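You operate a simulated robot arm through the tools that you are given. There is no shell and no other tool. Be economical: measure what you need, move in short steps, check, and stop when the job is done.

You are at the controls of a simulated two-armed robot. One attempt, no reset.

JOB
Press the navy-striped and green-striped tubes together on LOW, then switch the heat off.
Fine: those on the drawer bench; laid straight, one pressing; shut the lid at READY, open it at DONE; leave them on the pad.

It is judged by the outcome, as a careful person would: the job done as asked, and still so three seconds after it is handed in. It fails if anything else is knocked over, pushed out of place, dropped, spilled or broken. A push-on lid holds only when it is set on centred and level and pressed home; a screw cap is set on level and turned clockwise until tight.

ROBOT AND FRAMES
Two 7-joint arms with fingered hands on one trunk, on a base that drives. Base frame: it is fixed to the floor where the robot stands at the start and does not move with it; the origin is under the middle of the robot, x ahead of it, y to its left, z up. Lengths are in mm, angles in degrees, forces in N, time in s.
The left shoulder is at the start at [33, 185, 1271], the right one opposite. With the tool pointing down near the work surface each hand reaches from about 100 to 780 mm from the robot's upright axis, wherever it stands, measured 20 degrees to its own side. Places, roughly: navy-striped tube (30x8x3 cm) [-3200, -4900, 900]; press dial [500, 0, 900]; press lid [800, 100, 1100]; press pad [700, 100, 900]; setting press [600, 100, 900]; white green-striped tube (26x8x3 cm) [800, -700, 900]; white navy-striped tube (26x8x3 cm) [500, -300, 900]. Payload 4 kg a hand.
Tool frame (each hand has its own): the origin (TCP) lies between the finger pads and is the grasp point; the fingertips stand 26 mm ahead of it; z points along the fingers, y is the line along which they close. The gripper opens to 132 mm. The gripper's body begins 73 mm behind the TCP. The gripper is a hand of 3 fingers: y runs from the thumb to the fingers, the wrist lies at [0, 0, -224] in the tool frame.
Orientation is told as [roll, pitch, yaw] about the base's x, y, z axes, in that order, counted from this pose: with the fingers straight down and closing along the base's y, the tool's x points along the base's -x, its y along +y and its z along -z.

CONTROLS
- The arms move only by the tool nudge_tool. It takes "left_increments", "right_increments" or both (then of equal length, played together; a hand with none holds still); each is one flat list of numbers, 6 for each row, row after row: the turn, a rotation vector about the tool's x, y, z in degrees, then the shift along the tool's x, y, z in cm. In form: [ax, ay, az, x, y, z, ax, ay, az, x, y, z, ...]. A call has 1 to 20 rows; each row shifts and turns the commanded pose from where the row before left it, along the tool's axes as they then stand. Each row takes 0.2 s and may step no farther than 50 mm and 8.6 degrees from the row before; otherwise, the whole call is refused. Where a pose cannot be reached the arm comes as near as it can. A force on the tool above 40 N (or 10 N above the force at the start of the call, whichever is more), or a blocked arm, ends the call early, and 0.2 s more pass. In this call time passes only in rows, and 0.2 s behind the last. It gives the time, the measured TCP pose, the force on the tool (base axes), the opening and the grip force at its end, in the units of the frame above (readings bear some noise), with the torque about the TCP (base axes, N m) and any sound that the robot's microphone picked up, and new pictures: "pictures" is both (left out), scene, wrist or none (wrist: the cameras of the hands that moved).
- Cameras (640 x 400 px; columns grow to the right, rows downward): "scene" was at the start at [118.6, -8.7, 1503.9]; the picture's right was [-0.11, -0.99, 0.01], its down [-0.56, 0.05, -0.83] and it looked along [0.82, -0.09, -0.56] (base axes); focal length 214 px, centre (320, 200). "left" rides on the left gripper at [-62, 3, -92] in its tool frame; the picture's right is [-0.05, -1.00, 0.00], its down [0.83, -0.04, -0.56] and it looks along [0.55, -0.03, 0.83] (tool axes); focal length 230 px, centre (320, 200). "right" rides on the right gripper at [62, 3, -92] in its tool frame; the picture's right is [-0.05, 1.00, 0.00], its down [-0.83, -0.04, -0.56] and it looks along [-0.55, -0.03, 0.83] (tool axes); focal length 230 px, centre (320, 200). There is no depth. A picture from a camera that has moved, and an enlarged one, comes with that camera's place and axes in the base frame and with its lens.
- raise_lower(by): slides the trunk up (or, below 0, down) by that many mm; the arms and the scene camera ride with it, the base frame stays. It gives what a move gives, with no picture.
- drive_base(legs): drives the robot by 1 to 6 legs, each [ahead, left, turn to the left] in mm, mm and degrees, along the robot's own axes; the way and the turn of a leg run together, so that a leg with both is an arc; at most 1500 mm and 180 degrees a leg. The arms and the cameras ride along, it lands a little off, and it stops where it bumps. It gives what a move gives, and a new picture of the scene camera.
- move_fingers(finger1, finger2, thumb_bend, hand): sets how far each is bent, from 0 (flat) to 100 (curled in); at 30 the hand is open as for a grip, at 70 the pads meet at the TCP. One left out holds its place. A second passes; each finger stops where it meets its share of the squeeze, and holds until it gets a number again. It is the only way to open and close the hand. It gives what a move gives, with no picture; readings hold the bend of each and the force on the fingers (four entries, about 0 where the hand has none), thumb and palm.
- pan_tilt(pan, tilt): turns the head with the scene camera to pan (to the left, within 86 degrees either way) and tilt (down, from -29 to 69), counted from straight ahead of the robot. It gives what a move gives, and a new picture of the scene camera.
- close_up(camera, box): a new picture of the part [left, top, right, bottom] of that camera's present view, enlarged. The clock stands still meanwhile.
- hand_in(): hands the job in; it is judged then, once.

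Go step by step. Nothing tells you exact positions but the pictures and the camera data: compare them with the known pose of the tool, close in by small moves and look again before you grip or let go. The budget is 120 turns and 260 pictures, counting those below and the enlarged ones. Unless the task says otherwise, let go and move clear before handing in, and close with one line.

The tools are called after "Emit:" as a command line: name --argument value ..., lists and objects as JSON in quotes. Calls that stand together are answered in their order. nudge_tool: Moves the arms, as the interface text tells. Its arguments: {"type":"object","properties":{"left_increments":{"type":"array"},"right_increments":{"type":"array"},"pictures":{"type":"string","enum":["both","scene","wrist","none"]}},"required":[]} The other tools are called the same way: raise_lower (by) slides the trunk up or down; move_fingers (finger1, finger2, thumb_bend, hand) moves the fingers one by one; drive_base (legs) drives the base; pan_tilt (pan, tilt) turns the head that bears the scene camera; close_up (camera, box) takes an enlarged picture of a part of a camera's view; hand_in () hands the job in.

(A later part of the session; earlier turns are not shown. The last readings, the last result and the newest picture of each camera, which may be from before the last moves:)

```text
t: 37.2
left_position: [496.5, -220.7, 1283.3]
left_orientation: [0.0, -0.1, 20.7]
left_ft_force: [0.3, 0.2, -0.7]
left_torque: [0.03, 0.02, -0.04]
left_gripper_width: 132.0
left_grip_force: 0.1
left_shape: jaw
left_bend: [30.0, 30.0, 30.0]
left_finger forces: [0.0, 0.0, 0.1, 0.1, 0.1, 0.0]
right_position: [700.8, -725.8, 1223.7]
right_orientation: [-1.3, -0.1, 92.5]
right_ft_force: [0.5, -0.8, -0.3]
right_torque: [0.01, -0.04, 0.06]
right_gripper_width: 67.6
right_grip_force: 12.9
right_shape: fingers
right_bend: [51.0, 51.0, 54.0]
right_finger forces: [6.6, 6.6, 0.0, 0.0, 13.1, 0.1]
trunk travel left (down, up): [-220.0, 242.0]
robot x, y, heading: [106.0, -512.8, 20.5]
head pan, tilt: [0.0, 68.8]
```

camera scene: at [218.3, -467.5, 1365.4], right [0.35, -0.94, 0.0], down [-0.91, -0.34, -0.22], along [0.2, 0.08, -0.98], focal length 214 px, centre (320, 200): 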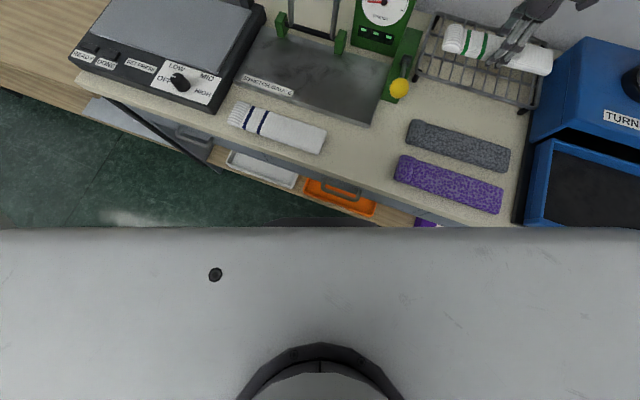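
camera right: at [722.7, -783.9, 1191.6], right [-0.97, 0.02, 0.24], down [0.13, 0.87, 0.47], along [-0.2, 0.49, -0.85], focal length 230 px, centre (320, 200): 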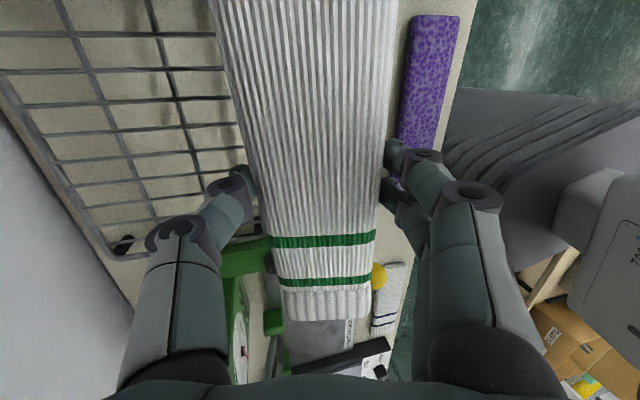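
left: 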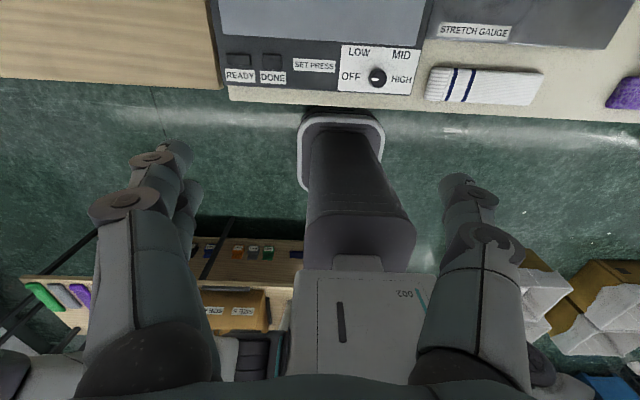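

Level at z 1224. Now I drive left along the bench carrying the tube above the gauge, to bring it over the press pad.

Emit:
drive_base --legs '[[275, 822, 0]]'

```text
t: 41.8
left_position: [470.6, 653.0, 1285.0]
left_orientation: [0.0, -0.1, 20.4]
left_ft_force: [1.0, -1.3, -1.1]
left_torque: [-0.02, 0.05, 0.01]
left_gripper_width: 131.9
left_grip_force: 0.1
left_shape: jaw
left_bend: [30.0, 30.0, 30.0]
left_finger forces: [0.0, 0.0, 0.0, 0.0, 0.1, 0.0]
right_position: [672.7, 146.9, 1224.0]
right_orientation: [-1.3, -0.1, 92.2]
right_ft_force: [-0.9, 0.3, -0.2]
right_torque: [0.02, 0.0, 0.0]
right_gripper_width: 67.4
right_grip_force: 13.8
right_shape: fingers
right_bend: [51.0, 51.0, 54.0]
right_finger forces: [6.5, 6.6, 0.1, 0.1, 13.2, 0.1]
trunk travel left (down, up): [-220.0, 242.0]
robot x, y, heading: [76.3, 362.5, 20.2]
head pan, tilt: [0.0, 68.8]
camera scene: at [191.4, 406.6, 1365.3], right [0.35, -0.94, 0.0], down [-0.91, -0.34, -0.22], along [0.2, 0.08, -0.98], focal length 214 px, centre (320, 200)
```

scene: 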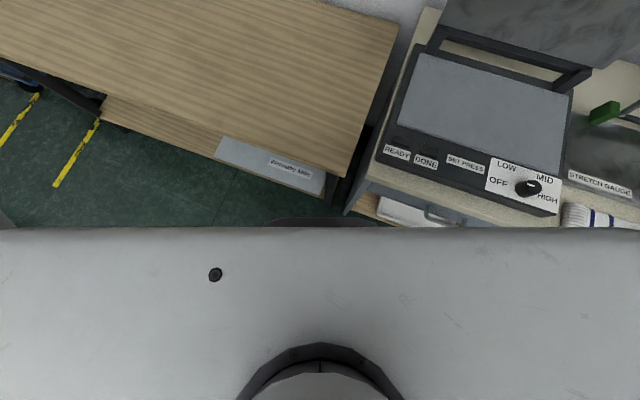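

Let me look at the pad and the hanging tube by panning the head toward it.

Emit:
pan_tilt --pan -35 --tilt 40

Emit:
nudge_tool --right_increments '[-0.6, 0, 0, 0, 0, 0]' --pictures "wrist"

```text
t: 42.8
left_position: [469.0, 654.0, 1285.4]
left_orientation: [0.0, -0.1, 20.5]
left_ft_force: [-0.1, 0.0, -0.5]
left_torque: [0.03, 0.03, -0.01]
left_gripper_width: 131.8
left_grip_force: 0.0
left_shape: jaw
left_bend: [30.0, 30.0, 30.0]
left_finger forces: [0.1, 0.0, 0.1, 0.1, 0.0, 0.0]
right_position: [673.4, 147.0, 1223.6]
right_orientation: [-1.3, -0.1, 92.3]
right_ft_force: [1.2, 0.8, -0.5]
right_torque: [0.01, 0.02, 0.01]
right_gripper_width: 67.6
right_grip_force: 12.8
right_shape: fingers
right_bend: [51.0, 51.0, 54.0]
right_finger forces: [6.5, 6.7, 0.1, 0.0, 13.1, 0.0]
trunk travel left (down, up): [-220.0, 242.0]
robot x, y, heading: [73.1, 362.0, 20.4]
head pan, tilt: [-35.0, 40.0]
camera scene: at [226.2, 367.7, 1398.9], right [-0.24, -0.97, 0.09], down [-0.72, 0.12, -0.68], along [0.64, -0.23, -0.73], focal length 214 px, centre (320, 200)
```

scene: 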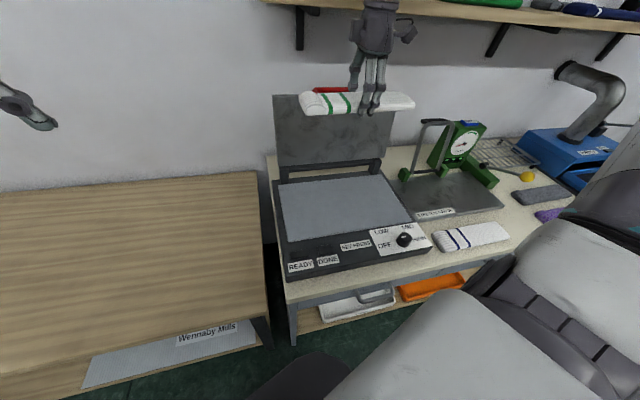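

```text
t: 43.2
left_position: [469.9, 653.2, 1284.6]
left_orientation: [0.0, -0.1, 20.5]
left_ft_force: [0.1, 1.2, -0.9]
left_torque: [0.03, -0.02, -0.01]
left_gripper_width: 131.7
left_grip_force: 0.2
left_shape: jaw
left_bend: [30.0, 30.0, 30.0]
left_finger forces: [0.0, 0.0, 0.0, 0.0, 0.0, 0.0]
right_position: [672.7, 147.0, 1224.0]
right_orientation: [-0.9, 0.0, 92.3]
right_ft_force: [-0.8, 1.7, -0.2]
right_torque: [-0.01, 0.02, -0.03]
right_gripper_width: 67.6
right_grip_force: 12.5
right_shape: fingers
right_bend: [51.0, 51.0, 54.0]
right_finger forces: [6.5, 6.5, 0.0, 0.1, 13.1, 0.0]
trunk travel left (down, up): [-220.0, 242.0]
robot x, y, heading: [75.2, 359.2, 20.1]
head pan, tilt: [-35.0, 40.0]
camera right: at [671.8, 84.4, 1316.3], right [-1.0, 0.01, -0.01], down [0.0, 0.83, 0.56], along [0.02, 0.56, -0.83], focal length 230 px, centre (320, 200)
```

right: 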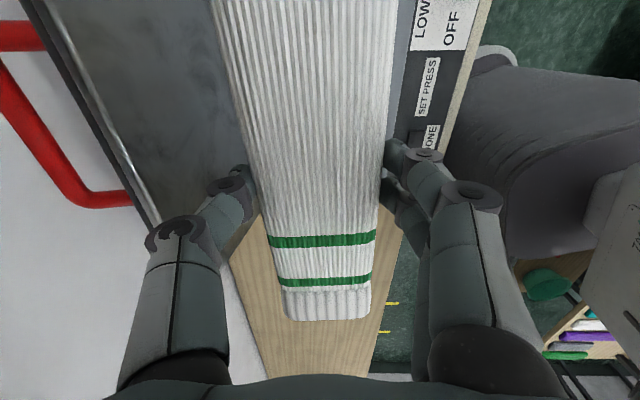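

The pad spans about x 530–760, y -50–332; the tube in hand is aligned with the tool and centred about 17 mm to the right of the TCP. I'll put the green one on the back half (x ≈ 698), so first down to 60 mm above.

Emit:
nudge_tool --right_increments '[-0.9, 0, 2.3, 0, 0, 2, 0, 0, 0, -0.4, -0.6, 2.5, 0, 0, 0, -0.4, -0.6, 2.5, 0, 0, 0, -0.3, -0.6, 2.5, 0, 0, 0, 0, -0.7, 2.5, 0, 0, 0, 0, 0, 2.5, 0, 0, 0, 0, 0, 2.5, 0, 0, 0, 0, 0, 2.5, 0, 0, 0, 0, 0, 2.5, 0, 0, 0, 0, 0, 1.5]' --pictures "both"

```text
t: 45.4
left_position: [469.1, 652.7, 1283.6]
left_orientation: [0.0, 0.1, 20.5]
left_ft_force: [-0.3, 0.4, 0.7]
left_torque: [0.0, 0.01, -0.03]
left_gripper_width: 132.0
left_grip_force: 0.1
left_shape: jaw
left_bend: [30.0, 30.0, 30.0]
left_finger forces: [0.1, 0.0, 0.0, 0.0, 0.0, 0.0]
right_position: [699.6, 158.9, 989.1]
right_orientation: [0.1, -0.2, 90.0]
right_ft_force: [-0.5, -0.3, -0.1]
right_torque: [-0.02, 0.0, 0.0]
right_gripper_width: 67.3
right_grip_force: 12.7
right_shape: fingers
right_bend: [51.0, 51.0, 54.0]
right_finger forces: [6.6, 6.5, 0.0, 0.0, 13.0, 0.1]
trunk travel left (down, up): [-220.0, 242.0]
robot x, y, heading: [77.3, 362.8, 20.4]
head pan, tilt: [-35.0, 40.0]
camera scene: at [226.6, 367.8, 1398.9], right [-0.24, -0.97, 0.09], down [-0.72, 0.12, -0.68], along [0.64, -0.23, -0.73], focal length 214 px, centre (320, 200)
camera right: at [697.4, 96.8, 1081.5], right [-1.0, 0.05, 0.0], down [0.04, 0.83, 0.56], along [0.03, 0.56, -0.83], focal length 230 px, centre (320, 200)
```

scene: 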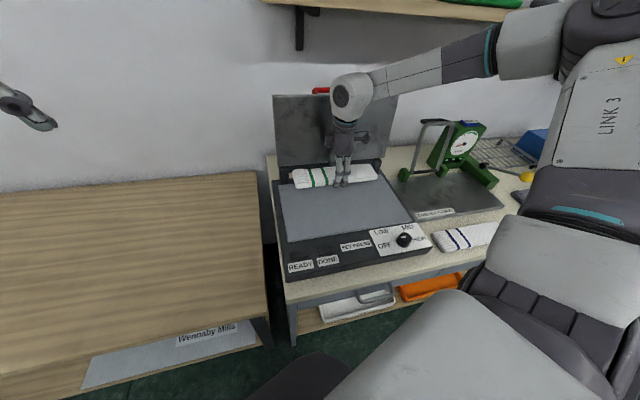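
right: 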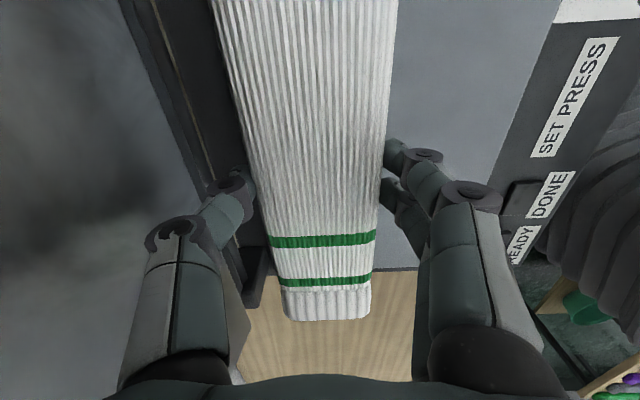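

Well placed over the back half. Shift 7 mm forward and go down until light contact.

Emit:
nudge_tool --right_increments '[0, 0, 0, 0, 0.7, 2, 0, 0, 0, 0, 0, 2, 0, 0, 0, 0, 0, 0.8, 0, 0, 0, 0, 0, 0.4, 0, 0, 0, 0, 0, 0.3, 0, 0, 0, 0, 0, 0.3]' --pictures "both"

```text
t: 46.8
left_position: [470.3, 653.7, 1284.6]
left_orientation: [-0.2, -0.1, 20.5]
left_ft_force: [0.5, 0.1, -0.5]
left_torque: [0.01, -0.01, -0.01]
left_gripper_width: 131.7
left_grip_force: 0.0
left_shape: jaw
left_bend: [30.0, 30.0, 30.0]
left_finger forces: [0.0, 0.0, 0.1, 0.0, 0.0, 0.0]
right_position: [692.1, 159.1, 932.7]
right_orientation: [0.1, -0.1, 89.9]
right_ft_force: [-0.3, 0.1, 0.2]
right_torque: [0.02, 0.01, -0.03]
right_gripper_width: 67.1
right_grip_force: 13.2
right_shape: fingers
right_bend: [51.0, 51.0, 54.0]
right_finger forces: [6.4, 6.5, 0.1, 0.0, 12.9, 0.1]
trunk travel left (down, up): [-220.0, 242.0]
robot x, y, heading: [76.1, 362.5, 20.7]
head pan, tilt: [-35.0, 40.0]
camera scene: at [226.2, 367.8, 1398.9], right [-0.24, -0.97, 0.09], down [-0.72, 0.12, -0.68], along [0.64, -0.23, -0.73], focal length 214 px, centre (320, 200)
camera right: at [688.7, 96.6, 1024.0], right [-1.0, 0.05, 0.0], down [0.04, 0.83, 0.56], along [0.03, 0.56, -0.83], focal length 230 px, centre (320, 200)
```

scene: 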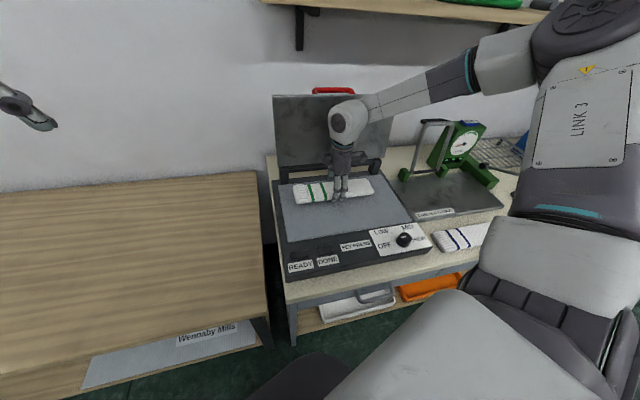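
right: 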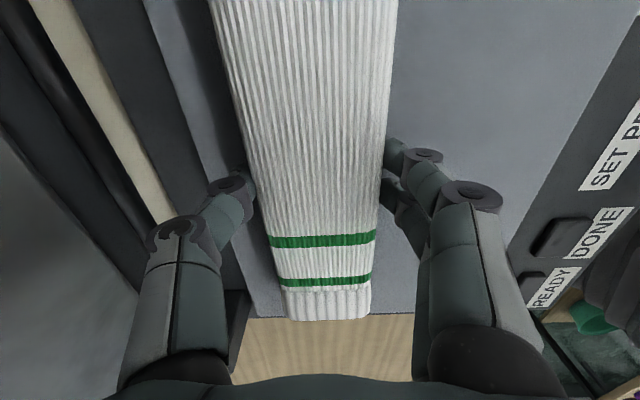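

No contact yet. Lowering in small steps.

Emit:
nudge_tool --right_increments '[0, 0, 0, 0, 0, 0.4, 0, 0, 0, 0, 0, 0.4, 0, 0, 0, 0, 0, 0.4]' --pictures "none"

Emit:
nudge_tool --right_increments '[0, 0, 0, 0, 0, 0.3, 0, 0, 0, 0, 0, 0.2]' --pictures "wrist"

```text
t: 47.6
left_position: [465.9, 651.9, 1285.2]
left_orientation: [-0.1, -0.2, 20.5]
left_ft_force: [-0.2, 0.5, -0.1]
left_torque: [-0.01, 0.01, 0.01]
left_gripper_width: 132.1
left_grip_force: 0.1
left_shape: jaw
left_bend: [30.0, 30.0, 30.0]
left_finger forces: [0.0, 0.1, 0.0, 0.0, 0.0, 0.0]
right_position: [690.6, 159.6, 923.4]
right_orientation: [-0.2, -0.1, 89.9]
right_ft_force: [-0.5, -4.1, 24.4]
right_torque: [-0.23, 1.03, 0.22]
right_gripper_width: 67.1
right_grip_force: 26.4
right_shape: fingers
right_bend: [53.0, 53.0, 54.0]
right_finger forces: [19.7, 19.1, 0.1, 0.1, 13.9, 0.0]
trunk travel left (down, up): [-220.0, 242.0]
robot x, y, heading: [74.8, 361.5, 20.6]
head pan, tilt: [-35.0, 40.0]
```

```text
t: 48.0
left_position: [467.8, 653.3, 1284.7]
left_orientation: [-0.1, -0.3, 20.5]
left_ft_force: [0.6, 0.4, -1.1]
left_torque: [0.0, 0.02, -0.03]
left_gripper_width: 132.0
left_grip_force: 0.1
left_shape: jaw
left_bend: [30.0, 30.0, 30.0]
left_finger forces: [0.0, 0.0, 0.0, 0.1, 0.0, 0.0]
right_position: [693.3, 159.3, 922.4]
right_orientation: [-0.3, -0.3, 90.1]
right_ft_force: [-5.4, -5.1, 25.2]
right_torque: [-0.19, 1.21, 0.2]
right_gripper_width: 67.6
right_grip_force: 23.0
right_shape: fingers
right_bend: [53.0, 53.0, 55.0]
right_finger forces: [18.7, 17.0, 0.1, 0.0, 11.1, 0.0]
trunk travel left (down, up): [-220.0, 242.0]
robot x, y, heading: [75.3, 362.9, 20.3]
head pan, tilt: [-35.0, 40.0]
stopped in row 1 (right hand): the force on the tool passed its limit at 43 N (the readings are from after the stop); the commanded pose is now the measured one
camera right: at [689.1, 97.0, 1015.3], right [-1.0, 0.05, -0.01], down [0.04, 0.83, 0.56], along [0.03, 0.56, -0.83], focal length 230 px, centre (320, 200)
```

right: 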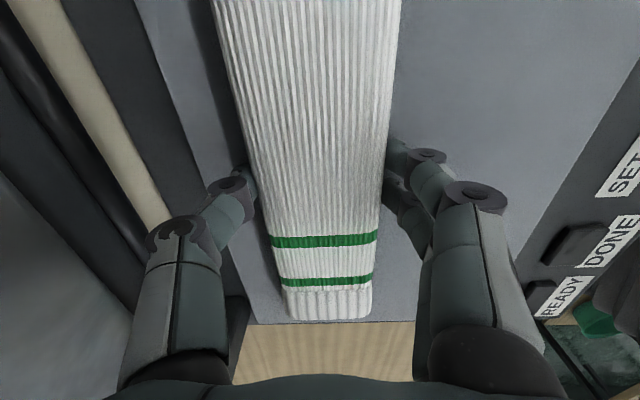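

Contact with the pad at TCP z ≈ 922. I'll relieve the force slightly and open.

Emit:
nudge_tool --right_increments '[0, 0, 0, 0, 0, -0.1]' --pictures "none"

Emit:
move_fingers --hand "right" --finger1 36 --finger2 36 --thumb_bend 36

Emit:
close_up --camera "right" --box '[0, 0, 640, 400]'

```text
t: 48.4
left_position: [468.4, 653.1, 1284.5]
left_orientation: [-0.1, -0.2, 20.6]
left_ft_force: [0.3, -0.8, -0.1]
left_torque: [-0.01, 0.0, -0.02]
left_gripper_width: 132.0
left_grip_force: 0.1
left_shape: jaw
left_bend: [30.0, 30.0, 30.0]
left_finger forces: [0.0, 0.0, 0.0, 0.0, 0.0, 0.0]
right_position: [692.0, 159.8, 922.1]
right_orientation: [-0.3, 0.0, 90.0]
right_ft_force: [-1.3, -2.9, 22.3]
right_torque: [-0.13, 1.02, 0.12]
right_gripper_width: 67.6
right_grip_force: 23.5
right_shape: fingers
right_bend: [54.0, 53.0, 55.0]
right_finger forces: [17.0, 16.5, 0.0, 0.1, 12.1, 0.0]
trunk travel left (down, up): [-220.0, 242.0]
robot x, y, heading: [72.6, 361.4, 20.6]
head pan, tilt: [-35.0, 40.0]
```

```text
t: 49.4
left_position: [468.2, 652.2, 1284.5]
left_orientation: [-0.1, -0.2, 20.5]
left_ft_force: [0.2, 0.0, -0.4]
left_torque: [-0.02, 0.0, -0.02]
left_gripper_width: 131.8
left_grip_force: 0.0
left_shape: jaw
left_bend: [30.0, 30.0, 30.0]
left_finger forces: [0.0, 0.0, 0.0, 0.0, 0.0, 0.1]
right_position: [692.4, 158.1, 920.4]
right_orientation: [-0.2, 0.0, 90.1]
right_ft_force: [1.0, -0.2, 0.0]
right_torque: [-0.02, -0.03, 0.0]
right_gripper_width: 115.0
right_grip_force: 0.0
right_shape: fingers
right_bend: [36.0, 36.0, 36.0]
right_finger forces: [0.0, 0.0, 0.0, 0.0, 0.1, 0.0]
trunk travel left (down, up): [-220.0, 242.0]
robot x, y, heading: [72.6, 360.9, 20.4]
head pan, tilt: [-35.0, 40.0]
```

```text
1.00 times, centred on (320, 200) of right (not enlarged: the box is as wide or as high as the picture)
camera zoom: at [690.0, 96.5, 1013.2], right [-1.0, 0.05, 0.0], down [0.04, 0.83, 0.56], along [0.03, 0.56, -0.83], focal length 230 px, centre (320, 200)
```

zoom: 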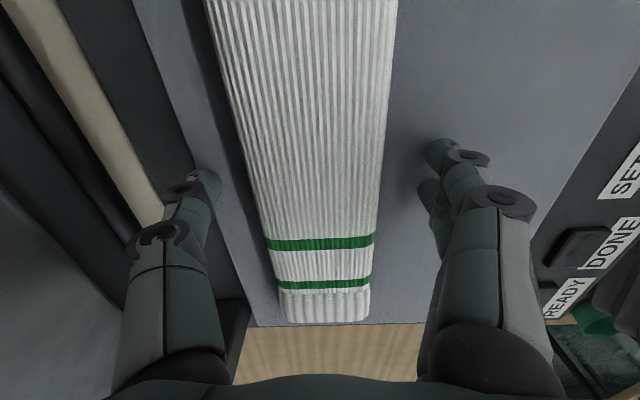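

Released and lying straight. Lifting away to check.

Emit:
nudge_tool --right_increments '[0, 0, 0, 0, 0, -2, 0, 0, 0, 0, 0, -2.5, 0, 0, 0, 0, 0, -2.5, 0, 0, 0, 0, 0, -2.5, 0, 0, 0, 0, 0, -2.5, 0, 0, 0, 0, 0, -2.5, 0, 0, 0, 0, 0, -2.5, 0, 0, 0, 0, 0, -2.5, 0, 0, 0, 0, 0, -2.5, 0, 0, 0, 0, 0, -2.5, 0, 0, 0, 0, 0, -2.5, 0, 0, 0, 0, 0, -2.5]' --pictures "both"

Emit:
close_up --camera "scene" --box '[260, 140, 520, 300]'

```text
t: 52.0
left_position: [467.9, 652.3, 1284.3]
left_orientation: [-0.1, -0.1, 20.6]
left_ft_force: [-1.2, 0.1, 0.2]
left_torque: [0.01, -0.05, 0.02]
left_gripper_width: 132.0
left_grip_force: 0.0
left_shape: jaw
left_bend: [30.0, 30.0, 30.0]
left_finger forces: [0.0, 0.0, 0.1, 0.1, 0.0, 0.0]
right_position: [693.6, 157.5, 1215.8]
right_orientation: [-0.2, 0.0, 90.0]
right_ft_force: [0.2, -0.7, 0.4]
right_torque: [0.02, 0.02, 0.0]
right_gripper_width: 114.8
right_grip_force: 0.1
right_shape: fingers
right_bend: [36.0, 36.0, 36.0]
right_finger forces: [0.0, 0.0, 0.0, 0.1, 0.0, 0.1]
trunk travel left (down, up): [-220.0, 242.0]
robot x, y, heading: [74.4, 361.1, 20.3]
head pan, tilt: [-35.0, 40.0]
camera scene: at [225.6, 367.9, 1399.0], right [-0.25, -0.97, 0.09], down [-0.72, 0.12, -0.68], along [0.64, -0.23, -0.73], focal length 214 px, centre (320, 200)
camera right: at [689.3, 96.2, 1308.3], right [-1.0, 0.05, 0.0], down [0.04, 0.83, 0.56], along [0.03, 0.56, -0.83], focal length 230 px, centre (320, 200)
```

scene: 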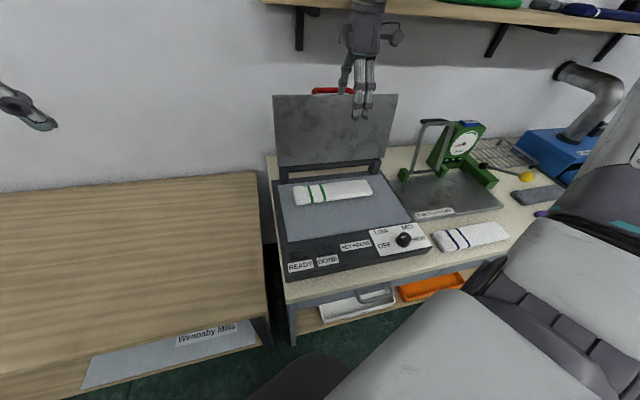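
right: 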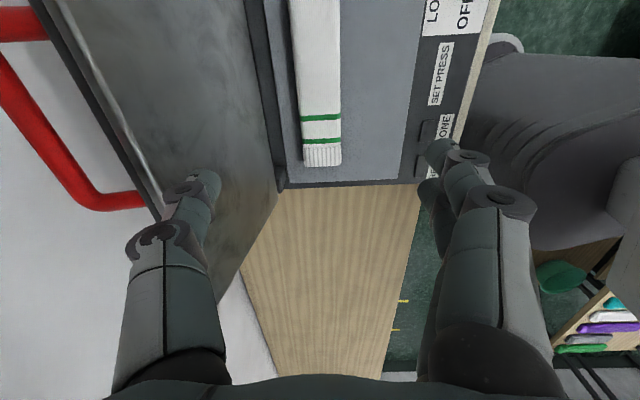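

```text
2.46 times, centred on (390, 220) of scene
camera zoom: at [225.6, 367.9, 1399.0], right [-0.25, -0.97, 0.09], down [-0.72, 0.12, -0.68], along [0.64, -0.23, -0.73], focal length 528 px, centre (148, 151)
```

zoom: 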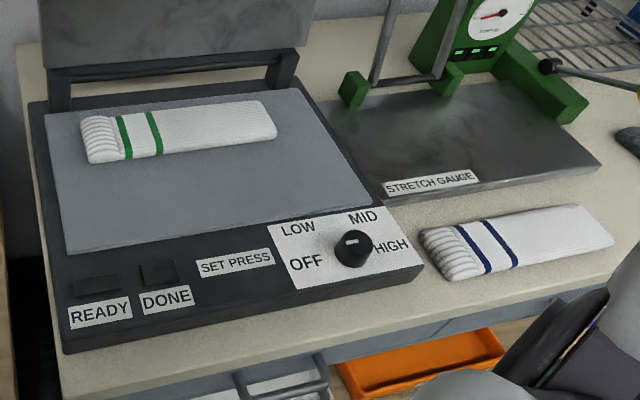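

The green tube lies well on the back half. The navy tube is near (457, -233), almost exactly along y; I'll drive back and right so the hand comes over it.

Emit:
drive_base --legs '[[-356, -284, 0]]'

Emit:
nudge_tool --right_increments '[0, 0, 0, 0, 0, 2, 0, 0, 0, 0, 0, 2.5, 0, 0, 0, 0, 0, 2.5, 0, 0, 0, 0, 0, 2.5, 0, 0, 0, 0, 0, 2.5]' --pictures "wrist"

```text
t: 54.7
left_position: [237.4, 268.0, 1284.4]
left_orientation: [-0.1, 0.0, 20.6]
left_ft_force: [0.0, 0.8, 0.1]
left_torque: [0.02, -0.01, -0.02]
left_gripper_width: 131.9
left_grip_force: 0.1
left_shape: jaw
left_bend: [30.0, 30.0, 30.0]
left_finger forces: [0.0, 0.1, 0.0, 0.0, 0.0, 0.1]
right_position: [462.4, -226.1, 1215.8]
right_orientation: [-0.1, -0.1, 90.0]
right_ft_force: [-0.2, -0.3, 1.2]
right_torque: [-0.02, 0.0, 0.0]
right_gripper_width: 115.0
right_grip_force: 0.0
right_shape: fingers
right_bend: [36.0, 36.0, 36.0]
right_finger forces: [0.0, 0.0, 0.0, 0.0, 0.1, 0.0]
trunk travel left (down, up): [-220.0, 242.0]
robot x, y, heading: [-157.0, -24.5, 20.8]
head pan, tilt: [-35.0, 40.0]
camera scene: at [-5.7, -18.1, 1398.8], right [-0.24, -0.97, 0.09], down [-0.72, 0.12, -0.68], along [0.64, -0.23, -0.73], focal length 214 px, centre (320, 200)
```

scene: 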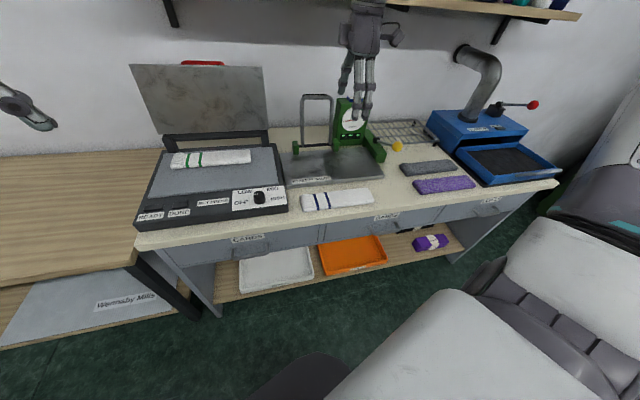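

```text
t: 55.9
left_position: [237.4, 266.6, 1283.3]
left_orientation: [0.0, 0.0, 20.5]
left_ft_force: [-0.7, 0.2, 0.0]
left_torque: [-0.01, 0.0, -0.02]
left_gripper_width: 132.0
left_grip_force: 0.1
left_shape: jaw
left_bend: [30.0, 30.0, 30.0]
left_finger forces: [0.0, 0.0, 0.1, 0.0, 0.0, 0.1]
right_position: [460.1, -226.5, 1095.1]
right_orientation: [-0.1, -0.1, 90.0]
right_ft_force: [-0.4, -0.2, -0.1]
right_torque: [0.0, -0.01, 0.01]
right_gripper_width: 115.0
right_grip_force: 0.1
right_shape: fingers
right_bend: [36.0, 36.0, 36.0]
right_finger forces: [0.0, 0.0, 0.0, 0.0, 0.0, 0.0]
trunk travel left (down, up): [-220.0, 242.0]
robot x, y, heading: [-154.6, -23.0, 20.5]
head pan, tilt: [-35.0, 40.0]
camera right: at [458.4, -289.3, 1187.4], right [-1.0, 0.05, 0.0], down [0.04, 0.83, 0.56], along [0.03, 0.56, -0.83], focal length 230 px, centre (320, 200)
```

right: 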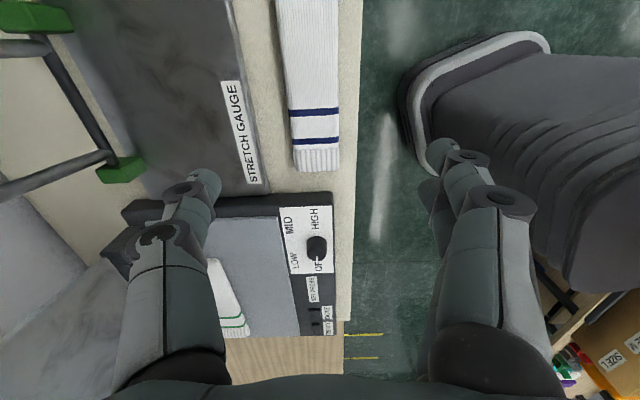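

From the hand camera the navy tube's midline is at x ≈ 471 and centre near y ≈ -243. Adjusting and descending to about z 960.

Emit:
nudge_tool --right_increments '[0, 0, 0, 0.9, -0.6, 2, 0, 0, 0, 0.8, -0.5, 2.5, 0, 0, 0, 0, 0, 3, 0, 0, 0, 0, 0, 3, 0, 0, 0, 0, 0, 3]' --pictures "both"

```text
t: 57.1
left_position: [239.0, 267.9, 1283.2]
left_orientation: [0.0, -0.1, 20.5]
left_ft_force: [-0.3, 0.1, 0.1]
left_torque: [0.01, 0.04, 0.01]
left_gripper_width: 132.0
left_grip_force: 0.0
left_shape: jaw
left_bend: [30.0, 30.0, 30.0]
left_finger forces: [0.0, 0.0, 0.0, 0.0, 0.0, 0.0]
right_position: [472.7, -244.2, 959.5]
right_orientation: [-0.1, -0.2, 90.1]
right_ft_force: [0.5, 0.3, -0.6]
right_torque: [-0.04, 0.02, 0.02]
right_gripper_width: 115.1
right_grip_force: 0.0
right_shape: fingers
right_bend: [36.0, 36.0, 36.0]
right_finger forces: [0.1, 0.0, 0.1, 0.1, 0.1, 0.0]
trunk travel left (down, up): [-220.0, 242.0]
robot x, y, heading: [-156.4, -24.2, 20.3]
head pan, tilt: [-35.0, 40.0]
camera scene: at [-5.3, -18.6, 1398.8], right [-0.24, -0.97, 0.09], down [-0.72, 0.12, -0.68], along [0.64, -0.23, -0.73], focal length 214 px, centre (320, 200)
camera right: at [468.8, -306.5, 1052.1], right [-1.0, 0.05, 0.0], down [0.04, 0.83, 0.56], along [0.03, 0.56, -0.83], focal length 230 px, centre (320, 200)
```

scene: 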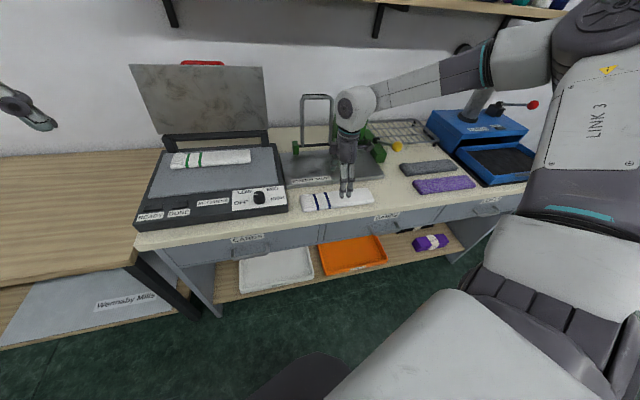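
right: 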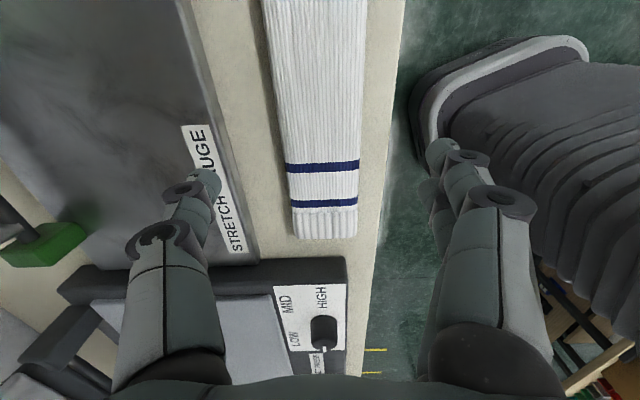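

Midline x ≈ 472.6, well aligned; apparent width puts the tube's underside near z 825. Descending to z 885, then gently on.

Emit:
nudge_tool --right_increments '[0, 0, 0, 0, 0, 2.5, 0, 0, 0, 0, 0, 2.5, 0, 0, 0, 0, 0, 1.5, 0, 0, 0, 0, 0, 1]' --pictures "wrist"

```text
t: 58.1
left_position: [237.4, 266.7, 1284.0]
left_orientation: [0.0, 0.0, 20.5]
left_ft_force: [1.1, 1.0, -0.1]
left_torque: [0.02, 0.04, 0.05]
left_gripper_width: 131.8
left_grip_force: 0.0
left_shape: jaw
left_bend: [30.0, 30.0, 30.0]
left_finger forces: [0.0, 0.0, 0.0, 0.0, 0.0, 0.0]
right_position: [473.6, -242.8, 884.4]
right_orientation: [-0.3, -0.1, 90.0]
right_ft_force: [-0.6, -0.4, -1.1]
right_torque: [0.01, 0.01, -0.03]
right_gripper_width: 115.2
right_grip_force: 0.1
right_shape: fingers
right_bend: [36.0, 36.0, 36.0]
right_finger forces: [0.0, 0.0, 0.0, 0.0, 0.0, 0.1]
trunk travel left (down, up): [-220.0, 242.0]
robot x, y, heading: [-156.0, -24.6, 20.3]
head pan, tilt: [-35.0, 40.0]
camera right: at [470.6, -305.7, 976.3], right [-1.0, 0.05, 0.0], down [0.04, 0.83, 0.56], along [0.03, 0.56, -0.83], focal length 230 px, centre (320, 200)
```

right: 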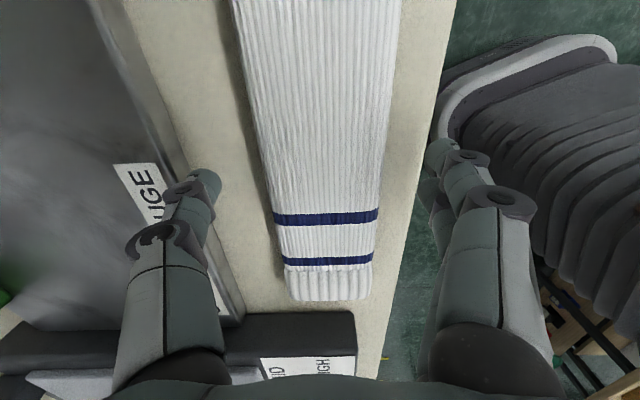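

The near fingers are close to the bench edge, so I'll narrow the hand before going lower.

Emit:
move_fingers --hand "right" --finger1 45 --finger2 45 --thumb_bend 45

Emit:
nudge_tool --right_increments '[0, 0, 0, 0, 0, 0.7, 0, 0, 0, 0, 0, 0.5, 0, 0, 0, 0, 0, 0.4]' --pictures "wrist"

```text
t: 59.1
left_position: [236.3, 266.7, 1284.1]
left_orientation: [-0.2, 0.0, 20.6]
left_ft_force: [-0.9, -0.1, 0.8]
left_torque: [0.0, -0.02, 0.01]
left_gripper_width: 131.9
left_grip_force: 0.1
left_shape: jaw
left_bend: [30.0, 30.0, 30.0]
left_finger forces: [0.0, 0.0, 0.0, 0.1, 0.0, 0.0]
right_position: [474.0, -241.9, 883.9]
right_orientation: [-0.2, -0.2, 90.0]
right_ft_force: [-0.8, -0.7, -0.2]
right_torque: [0.02, -0.01, -0.02]
right_gripper_width: 85.2
right_grip_force: 0.1
right_shape: fingers
right_bend: [45.0, 45.0, 45.0]
right_finger forces: [0.0, 0.1, 0.0, 0.0, 0.1, 0.1]
trunk travel left (down, up): [-220.0, 242.0]
robot x, y, heading: [-159.7, -24.0, 20.6]
head pan, tilt: [-35.0, 40.0]
```

```text
t: 59.9
left_position: [234.5, 267.1, 1285.5]
left_orientation: [-0.2, -0.1, 20.5]
left_ft_force: [0.6, -0.4, -0.5]
left_torque: [0.0, -0.03, 0.04]
left_gripper_width: 131.8
left_grip_force: 0.0
left_shape: jaw
left_bend: [30.0, 30.0, 30.0]
left_finger forces: [0.0, 0.0, 0.0, 0.0, 0.1, 0.0]
right_position: [472.8, -242.9, 871.7]
right_orientation: [-0.6, -0.3, 90.0]
right_ft_force: [2.4, -5.8, 20.4]
right_torque: [-0.2, 0.98, 0.29]
right_gripper_width: 85.9
right_grip_force: 9.8
right_shape: fingers
right_bend: [46.0, 45.0, 45.0]
right_finger forces: [10.8, 8.6, 0.0, 0.1, 0.1, 0.0]
trunk travel left (down, up): [-220.0, 242.0]
robot x, y, heading: [-163.6, -23.1, 20.5]
head pan, tilt: [-35.0, 40.0]
camera right: at [469.5, -305.5, 964.3], right [-1.0, 0.05, -0.01], down [0.04, 0.83, 0.56], along [0.04, 0.56, -0.83], focal length 230 px, centre (320, 200)
```

right: 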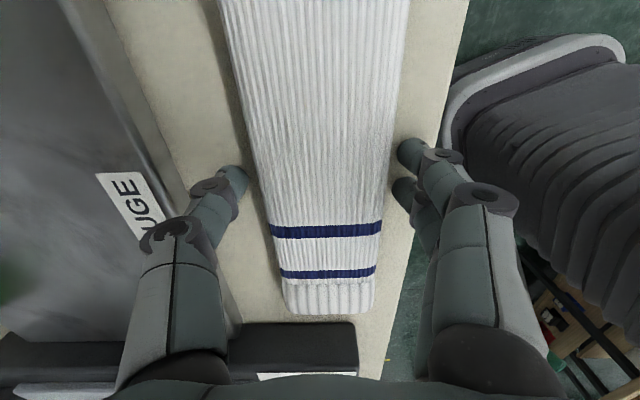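

Fingertips touch the bench at TCP z ≈ 871. Raise about 8 mm and grip.

Emit:
nudge_tool --right_increments '[0, 0, 0, 0, 0, -0.9]' --pictures "none"

Emit:
move_fingers --hand "right" --finger1 52 --finger2 52 --thumb_bend 52

Emit:
move_fingers --hand "right" --finger1 60 --finger2 60 --thumb_bend 60

Emit:
close_up --camera "right" --box '[0, 0, 640, 400]'

```text
t: 60.3
left_position: [237.7, 267.3, 1283.3]
left_orientation: [0.0, -0.1, 20.5]
left_ft_force: [1.0, 0.1, -0.4]
left_torque: [-0.02, -0.03, -0.01]
left_gripper_width: 132.1
left_grip_force: 0.1
left_shape: jaw
left_bend: [30.0, 30.0, 30.0]
left_finger forces: [0.0, 0.0, 0.0, 0.1, 0.1, 0.0]
right_position: [473.1, -245.2, 876.6]
right_orientation: [0.0, -0.1, 90.0]
right_ft_force: [-0.3, -1.0, 0.4]
right_torque: [0.01, 0.04, -0.03]
right_gripper_width: 84.9
right_grip_force: 0.1
right_shape: fingers
right_bend: [45.0, 45.0, 45.0]
right_finger forces: [0.0, 0.0, 0.0, 0.0, 0.0, 0.0]
trunk travel left (down, up): [-220.0, 242.0]
robot x, y, heading: [-158.8, -24.4, 20.6]
head pan, tilt: [-35.0, 40.0]
```

```text
t: 61.3
left_position: [237.5, 267.8, 1283.7]
left_orientation: [0.0, 0.0, 20.5]
left_ft_force: [-0.7, 1.0, -0.3]
left_torque: [0.01, 0.02, -0.02]
left_gripper_width: 132.1
left_grip_force: 0.0
left_shape: jaw
left_bend: [30.0, 30.0, 30.0]
left_finger forces: [0.0, 0.0, 0.1, 0.1, 0.0, 0.1]
right_position: [473.1, -242.9, 877.0]
right_orientation: [-0.2, 0.0, 90.0]
right_ft_force: [0.3, 0.6, 0.6]
right_torque: [-0.01, 0.02, -0.01]
right_gripper_width: 69.2
right_grip_force: 3.4
right_shape: fingers
right_bend: [50.0, 50.0, 50.0]
right_finger forces: [1.6, 1.5, 0.0, 0.0, 3.2, 0.0]
trunk travel left (down, up): [-220.0, 242.0]
robot x, y, heading: [-154.5, -21.1, 20.4]
head pan, tilt: [-35.0, 40.0]
```

```text
t: 62.3
left_position: [235.8, 267.5, 1283.7]
left_orientation: [-0.2, -0.1, 20.6]
left_ft_force: [0.3, -0.2, -0.1]
left_torque: [-0.01, 0.01, -0.01]
left_gripper_width: 132.0
left_grip_force: 0.1
left_shape: jaw
left_bend: [30.0, 30.0, 30.0]
left_finger forces: [0.0, 0.0, 0.1, 0.0, 0.0, 0.0]
right_position: [474.0, -244.2, 878.5]
right_orientation: [-0.1, -0.2, 90.0]
right_ft_force: [-0.7, 0.0, 0.0]
right_torque: [0.02, 0.01, -0.02]
right_gripper_width: 67.5
right_grip_force: 13.1
right_shape: fingers
right_bend: [51.0, 51.0, 54.0]
right_finger forces: [6.6, 6.5, 0.0, 0.1, 13.2, 0.1]
trunk travel left (down, up): [-220.0, 242.0]
robot x, y, heading: [-154.1, -20.0, 20.4]
head pan, tilt: [-35.0, 40.0]
```

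```text
1.00 times, centred on (320, 200) of right (not enlarged: the box is as wide or as high as the picture)
camera zoom: at [470.1, -306.1, 970.2], right [-1.0, 0.05, 0.0], down [0.04, 0.83, 0.56], along [0.03, 0.56, -0.83], focal length 230 px, centre (320, 200)
```

zoom: 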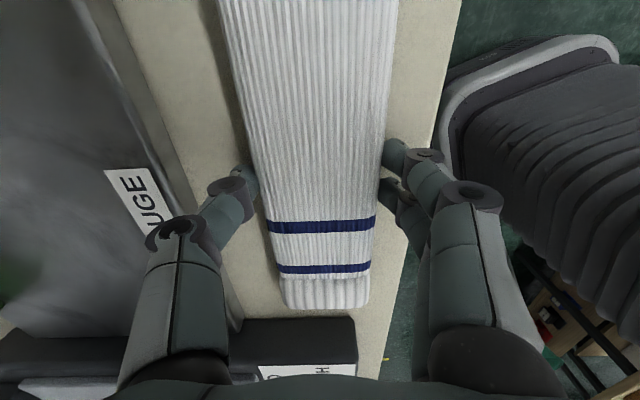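

Gripped the same way as the green one. Lifting slowly.

Emit:
nudge_tool --right_increments '[0, 0, 0, 0, 0, -1, 0, 0, 0, 0, 0, -2, 0, 0, 0, 0, 0, -2.5, 0, 0, 0, 0, 0, -2.5, 0, 0, 0, 0, 0, -2.5, 0, 0, 0, 0, 0, -2.5, 0, 0, 0, 0, 0, -2.5, 0, 0, 0, 0, 0, -2.5, 0, 0, 0, 0, 0, -2.5, 0, 0, 0, 0, 0, -2.5, 0, 0, 0, 0, 0, -2]' --pictures "wrist"

```text
t: 64.7
left_position: [235.9, 266.9, 1284.5]
left_orientation: [-0.1, -0.1, 20.5]
left_ft_force: [-0.1, 0.0, -0.2]
left_torque: [0.02, -0.03, 0.03]
left_gripper_width: 131.9
left_grip_force: 0.1
left_shape: jaw
left_bend: [30.0, 30.0, 30.0]
left_finger forces: [0.0, 0.0, 0.1, 0.0, 0.0, 0.0]
right_position: [473.6, -242.8, 1129.5]
right_orientation: [-0.2, -0.2, 90.1]
right_ft_force: [-0.6, 0.2, -0.9]
right_torque: [-0.01, 0.03, 0.0]
right_gripper_width: 67.7
right_grip_force: 13.2
right_shape: fingers
right_bend: [51.0, 51.0, 54.0]
right_finger forces: [6.6, 6.5, 0.1, 0.1, 13.3, 0.1]
trunk travel left (down, up): [-220.0, 242.0]
robot x, y, heading: [-155.7, -22.2, 20.5]
head pan, tilt: [-35.0, 40.0]
camera right: at [469.9, -306.2, 1220.9], right [-1.0, 0.05, 0.0], down [0.04, 0.83, 0.56], along [0.03, 0.56, -0.83], focal length 230 px, centre (320, 200)
```

right: 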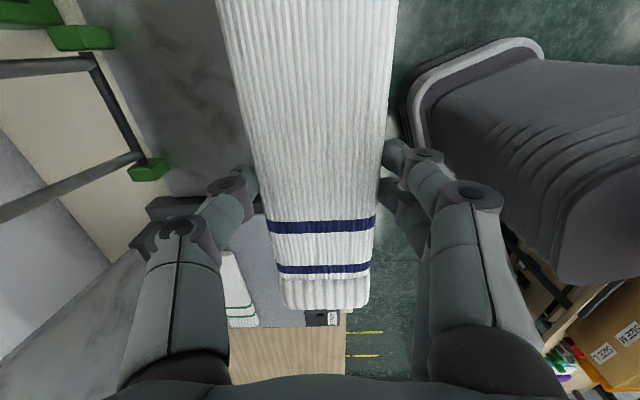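

Held straight. Now drive to bring it above the front half of the pad.

Emit:
drive_base --legs '[[251, 344, 0]]'

```text
t: 67.4
left_position: [353.4, 679.8, 1285.1]
left_orientation: [0.0, -0.1, 20.4]
left_ft_force: [0.9, -0.1, 0.0]
left_torque: [-0.01, -0.01, 0.0]
left_gripper_width: 131.8
left_grip_force: 0.2
left_shape: jaw
left_bend: [30.0, 30.0, 30.0]
left_finger forces: [0.0, 0.1, 0.0, 0.0, 0.0, 0.0]
right_position: [587.2, 168.5, 1127.6]
right_orientation: [-0.1, -0.2, 90.0]
right_ft_force: [-0.4, -0.7, -0.4]
right_torque: [-0.02, 0.01, 0.02]
right_gripper_width: 67.3
right_grip_force: 13.0
right_shape: fingers
right_bend: [51.0, 51.0, 54.0]
right_finger forces: [6.6, 6.5, 0.0, 0.0, 13.3, 0.0]
trunk travel left (down, up): [-220.0, 242.0]
robot x, y, heading: [-41.4, 391.5, 20.3]
head pan, tilt: [-35.0, 40.0]
camera scene: at [108.9, 394.8, 1399.0], right [-0.25, -0.97, 0.09], down [-0.72, 0.12, -0.68], along [0.64, -0.23, -0.73], focal length 214 px, centre (320, 200)
```

scene: 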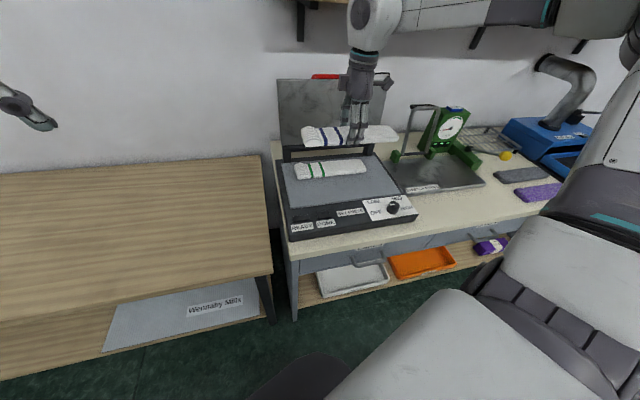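

Well positioned at (587, 168). Descending to about 30 mm above the pad with a small trim.

Emit:
nudge_tool --right_increments '[0, 0, 0, 0, 0.3, 2, 0, 0, 0, 0, 0, 2.5, 0, 0, 0, 0, 0, 2.5, 0, 0, 0, 0, 0, 2.5, 0, 0, 0, 0, 0, 2.5, 0, 0, 0, 0, 0, 2.5, 0, 0, 0, 0, 0, 2.7]' --pictures "both"

Emit:
close_up --camera "scene" --box '[260, 120, 440, 250]'

```text
t: 69.0
left_position: [352.5, 680.3, 1283.3]
left_orientation: [0.0, 0.0, 20.3]
left_ft_force: [0.7, -0.3, 0.3]
left_torque: [0.02, 0.03, 0.04]
left_gripper_width: 132.0
left_grip_force: 0.2
left_shape: jaw
left_bend: [30.0, 30.0, 30.0]
left_finger forces: [0.2, 0.0, 0.1, 0.1, 0.0, 0.0]
right_position: [585.9, 168.4, 957.2]
right_orientation: [-0.1, -0.2, 90.0]
right_ft_force: [0.5, -0.8, -0.5]
right_torque: [-0.01, -0.01, -0.04]
right_gripper_width: 67.3
right_grip_force: 12.6
right_shape: fingers
right_bend: [51.0, 51.0, 54.0]
right_finger forces: [6.6, 6.7, 0.0, 0.0, 13.2, 0.0]
trunk travel left (down, up): [-220.0, 242.0]
robot x, y, heading: [-38.9, 394.2, 20.6]
head pan, tilt: [-35.0, 40.0]
camera scene: at [109.9, 395.0, 1398.8], right [-0.25, -0.97, 0.09], down [-0.72, 0.12, -0.68], along [0.64, -0.23, -0.73], focal length 214 px, centre (320, 200)
camera right: at [581.5, 105.4, 1048.2], right [-1.0, 0.05, 0.0], down [0.04, 0.83, 0.56], along [0.03, 0.56, -0.83], focal length 230 px, centre (320, 200)
```

scene: 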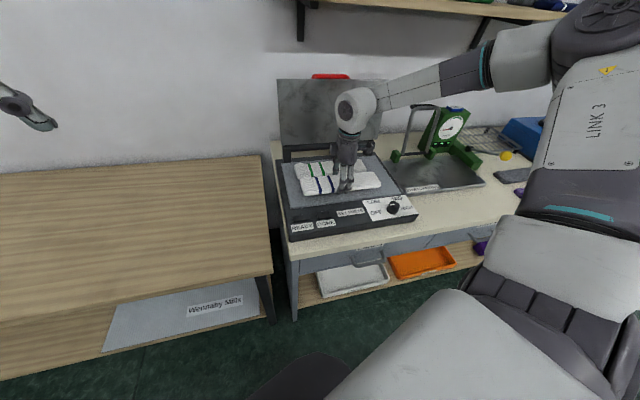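
right: 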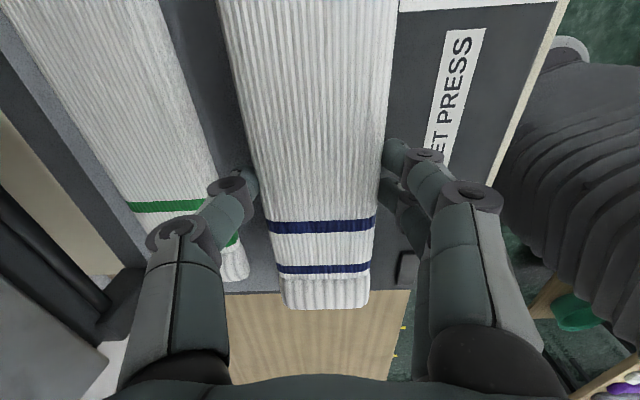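

```text
3.08 times, centred on (350, 185) of scene
camera zoom: at [109.9, 395.0, 1398.8], right [-0.25, -0.97, 0.09], down [-0.72, 0.12, -0.68], along [0.64, -0.23, -0.73], focal length 660 px, centre (228, 246)
```

zoom: 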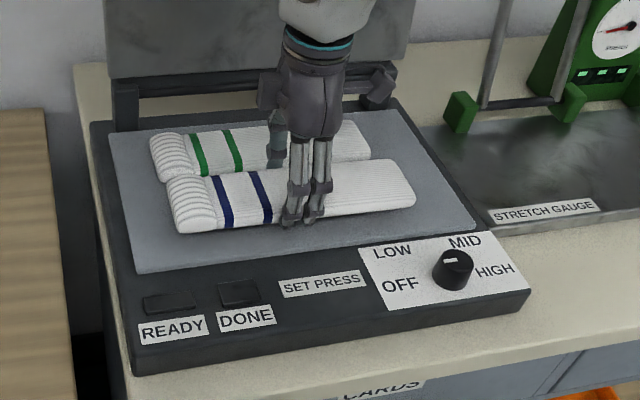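

The pad's front edge is near x 541, so I'll shift the navy tube 4 mm back (x 590) and lower to contact.

Emit:
nudge_tool --right_increments '[0, 0, 0, 0, -0.4, 1, 0, 0, 0, 0, 0, 1, 0, 0, 0, 0, 0, 0.6, 0, 0, 0, 0, 0, 0.4, 0, 0, 0, 0, 0, 0.3]' --pictures "wrist"

```text
t: 70.2
left_position: [349.9, 680.5, 1284.6]
left_orientation: [-0.2, -0.3, 20.4]
left_ft_force: [0.1, -0.6, -0.1]
left_torque: [-0.01, 0.01, -0.01]
left_gripper_width: 132.1
left_grip_force: 0.0
left_shape: jaw
left_bend: [30.0, 30.0, 30.0]
left_finger forces: [0.0, 0.2, 0.0, 0.0, 0.1, 0.0]
right_position: [589.7, 168.4, 926.4]
right_orientation: [-0.5, -0.2, 89.8]
right_ft_force: [-1.4, -2.6, 20.0]
right_torque: [-0.11, 0.01, -0.01]
right_gripper_width: 67.4
right_grip_force: 14.4
right_shape: fingers
right_bend: [52.0, 52.0, 54.0]
right_finger forces: [7.7, 7.6, 0.0, 0.0, 14.0, 0.0]
trunk travel left (down, up): [-220.0, 242.0]
robot x, y, heading: [-42.1, 392.2, 20.4]
head pan, tilt: [-35.0, 40.0]
camera right: at [585.3, 106.7, 1018.3], right [-1.0, 0.05, -0.01], down [0.04, 0.83, 0.56], along [0.04, 0.56, -0.83], focal length 230 px, centre (320, 200)
```

right: 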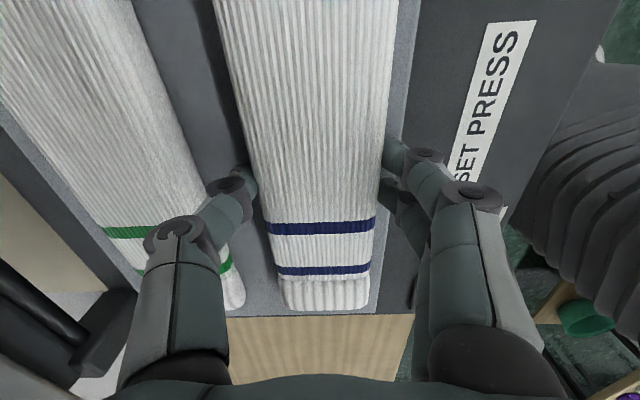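

In contact and inside the pad. Opening just enough to release, so the thumb stays off the green tube.

Emit:
move_fingers --hand "right" --finger1 43 --finger2 43 --thumb_bend 46

Emit:
close_up --camera "right" --box '[0, 0, 640, 400]'

```text
t: 71.2
left_position: [351.5, 680.9, 1284.0]
left_orientation: [-0.1, -0.1, 20.4]
left_ft_force: [0.1, -0.3, 0.1]
left_torque: [0.02, -0.03, 0.0]
left_gripper_width: 132.1
left_grip_force: 0.1
left_shape: jaw
left_bend: [30.0, 30.0, 30.0]
left_finger forces: [0.1, 0.0, 0.1, 0.0, 0.0, 0.0]
right_position: [588.7, 168.1, 922.9]
right_orientation: [-0.2, 0.0, 89.9]
right_ft_force: [-1.0, -0.7, 4.1]
right_torque: [-0.01, -0.11, -0.04]
right_gripper_width: 84.3
right_grip_force: 2.2
right_shape: fingers
right_bend: [43.0, 43.0, 47.0]
right_finger forces: [0.0, 0.1, 0.0, 0.0, 3.1, 0.1]
trunk travel left (down, up): [-220.0, 242.0]
robot x, y, heading: [-42.3, 396.4, 20.4]
head pan, tilt: [-35.0, 40.0]
```

```text
1.00 times, centred on (320, 200) of right (not enlarged: the box is as wide or as high as the picture)
camera zoom: at [585.9, 106.3, 1015.2], right [-1.0, 0.05, 0.0], down [0.04, 0.83, 0.56], along [0.03, 0.56, -0.83], focal length 230 px, centre (320, 200)
```

zoom: 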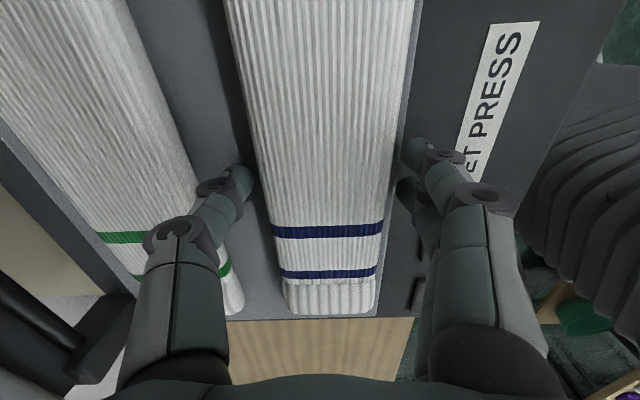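

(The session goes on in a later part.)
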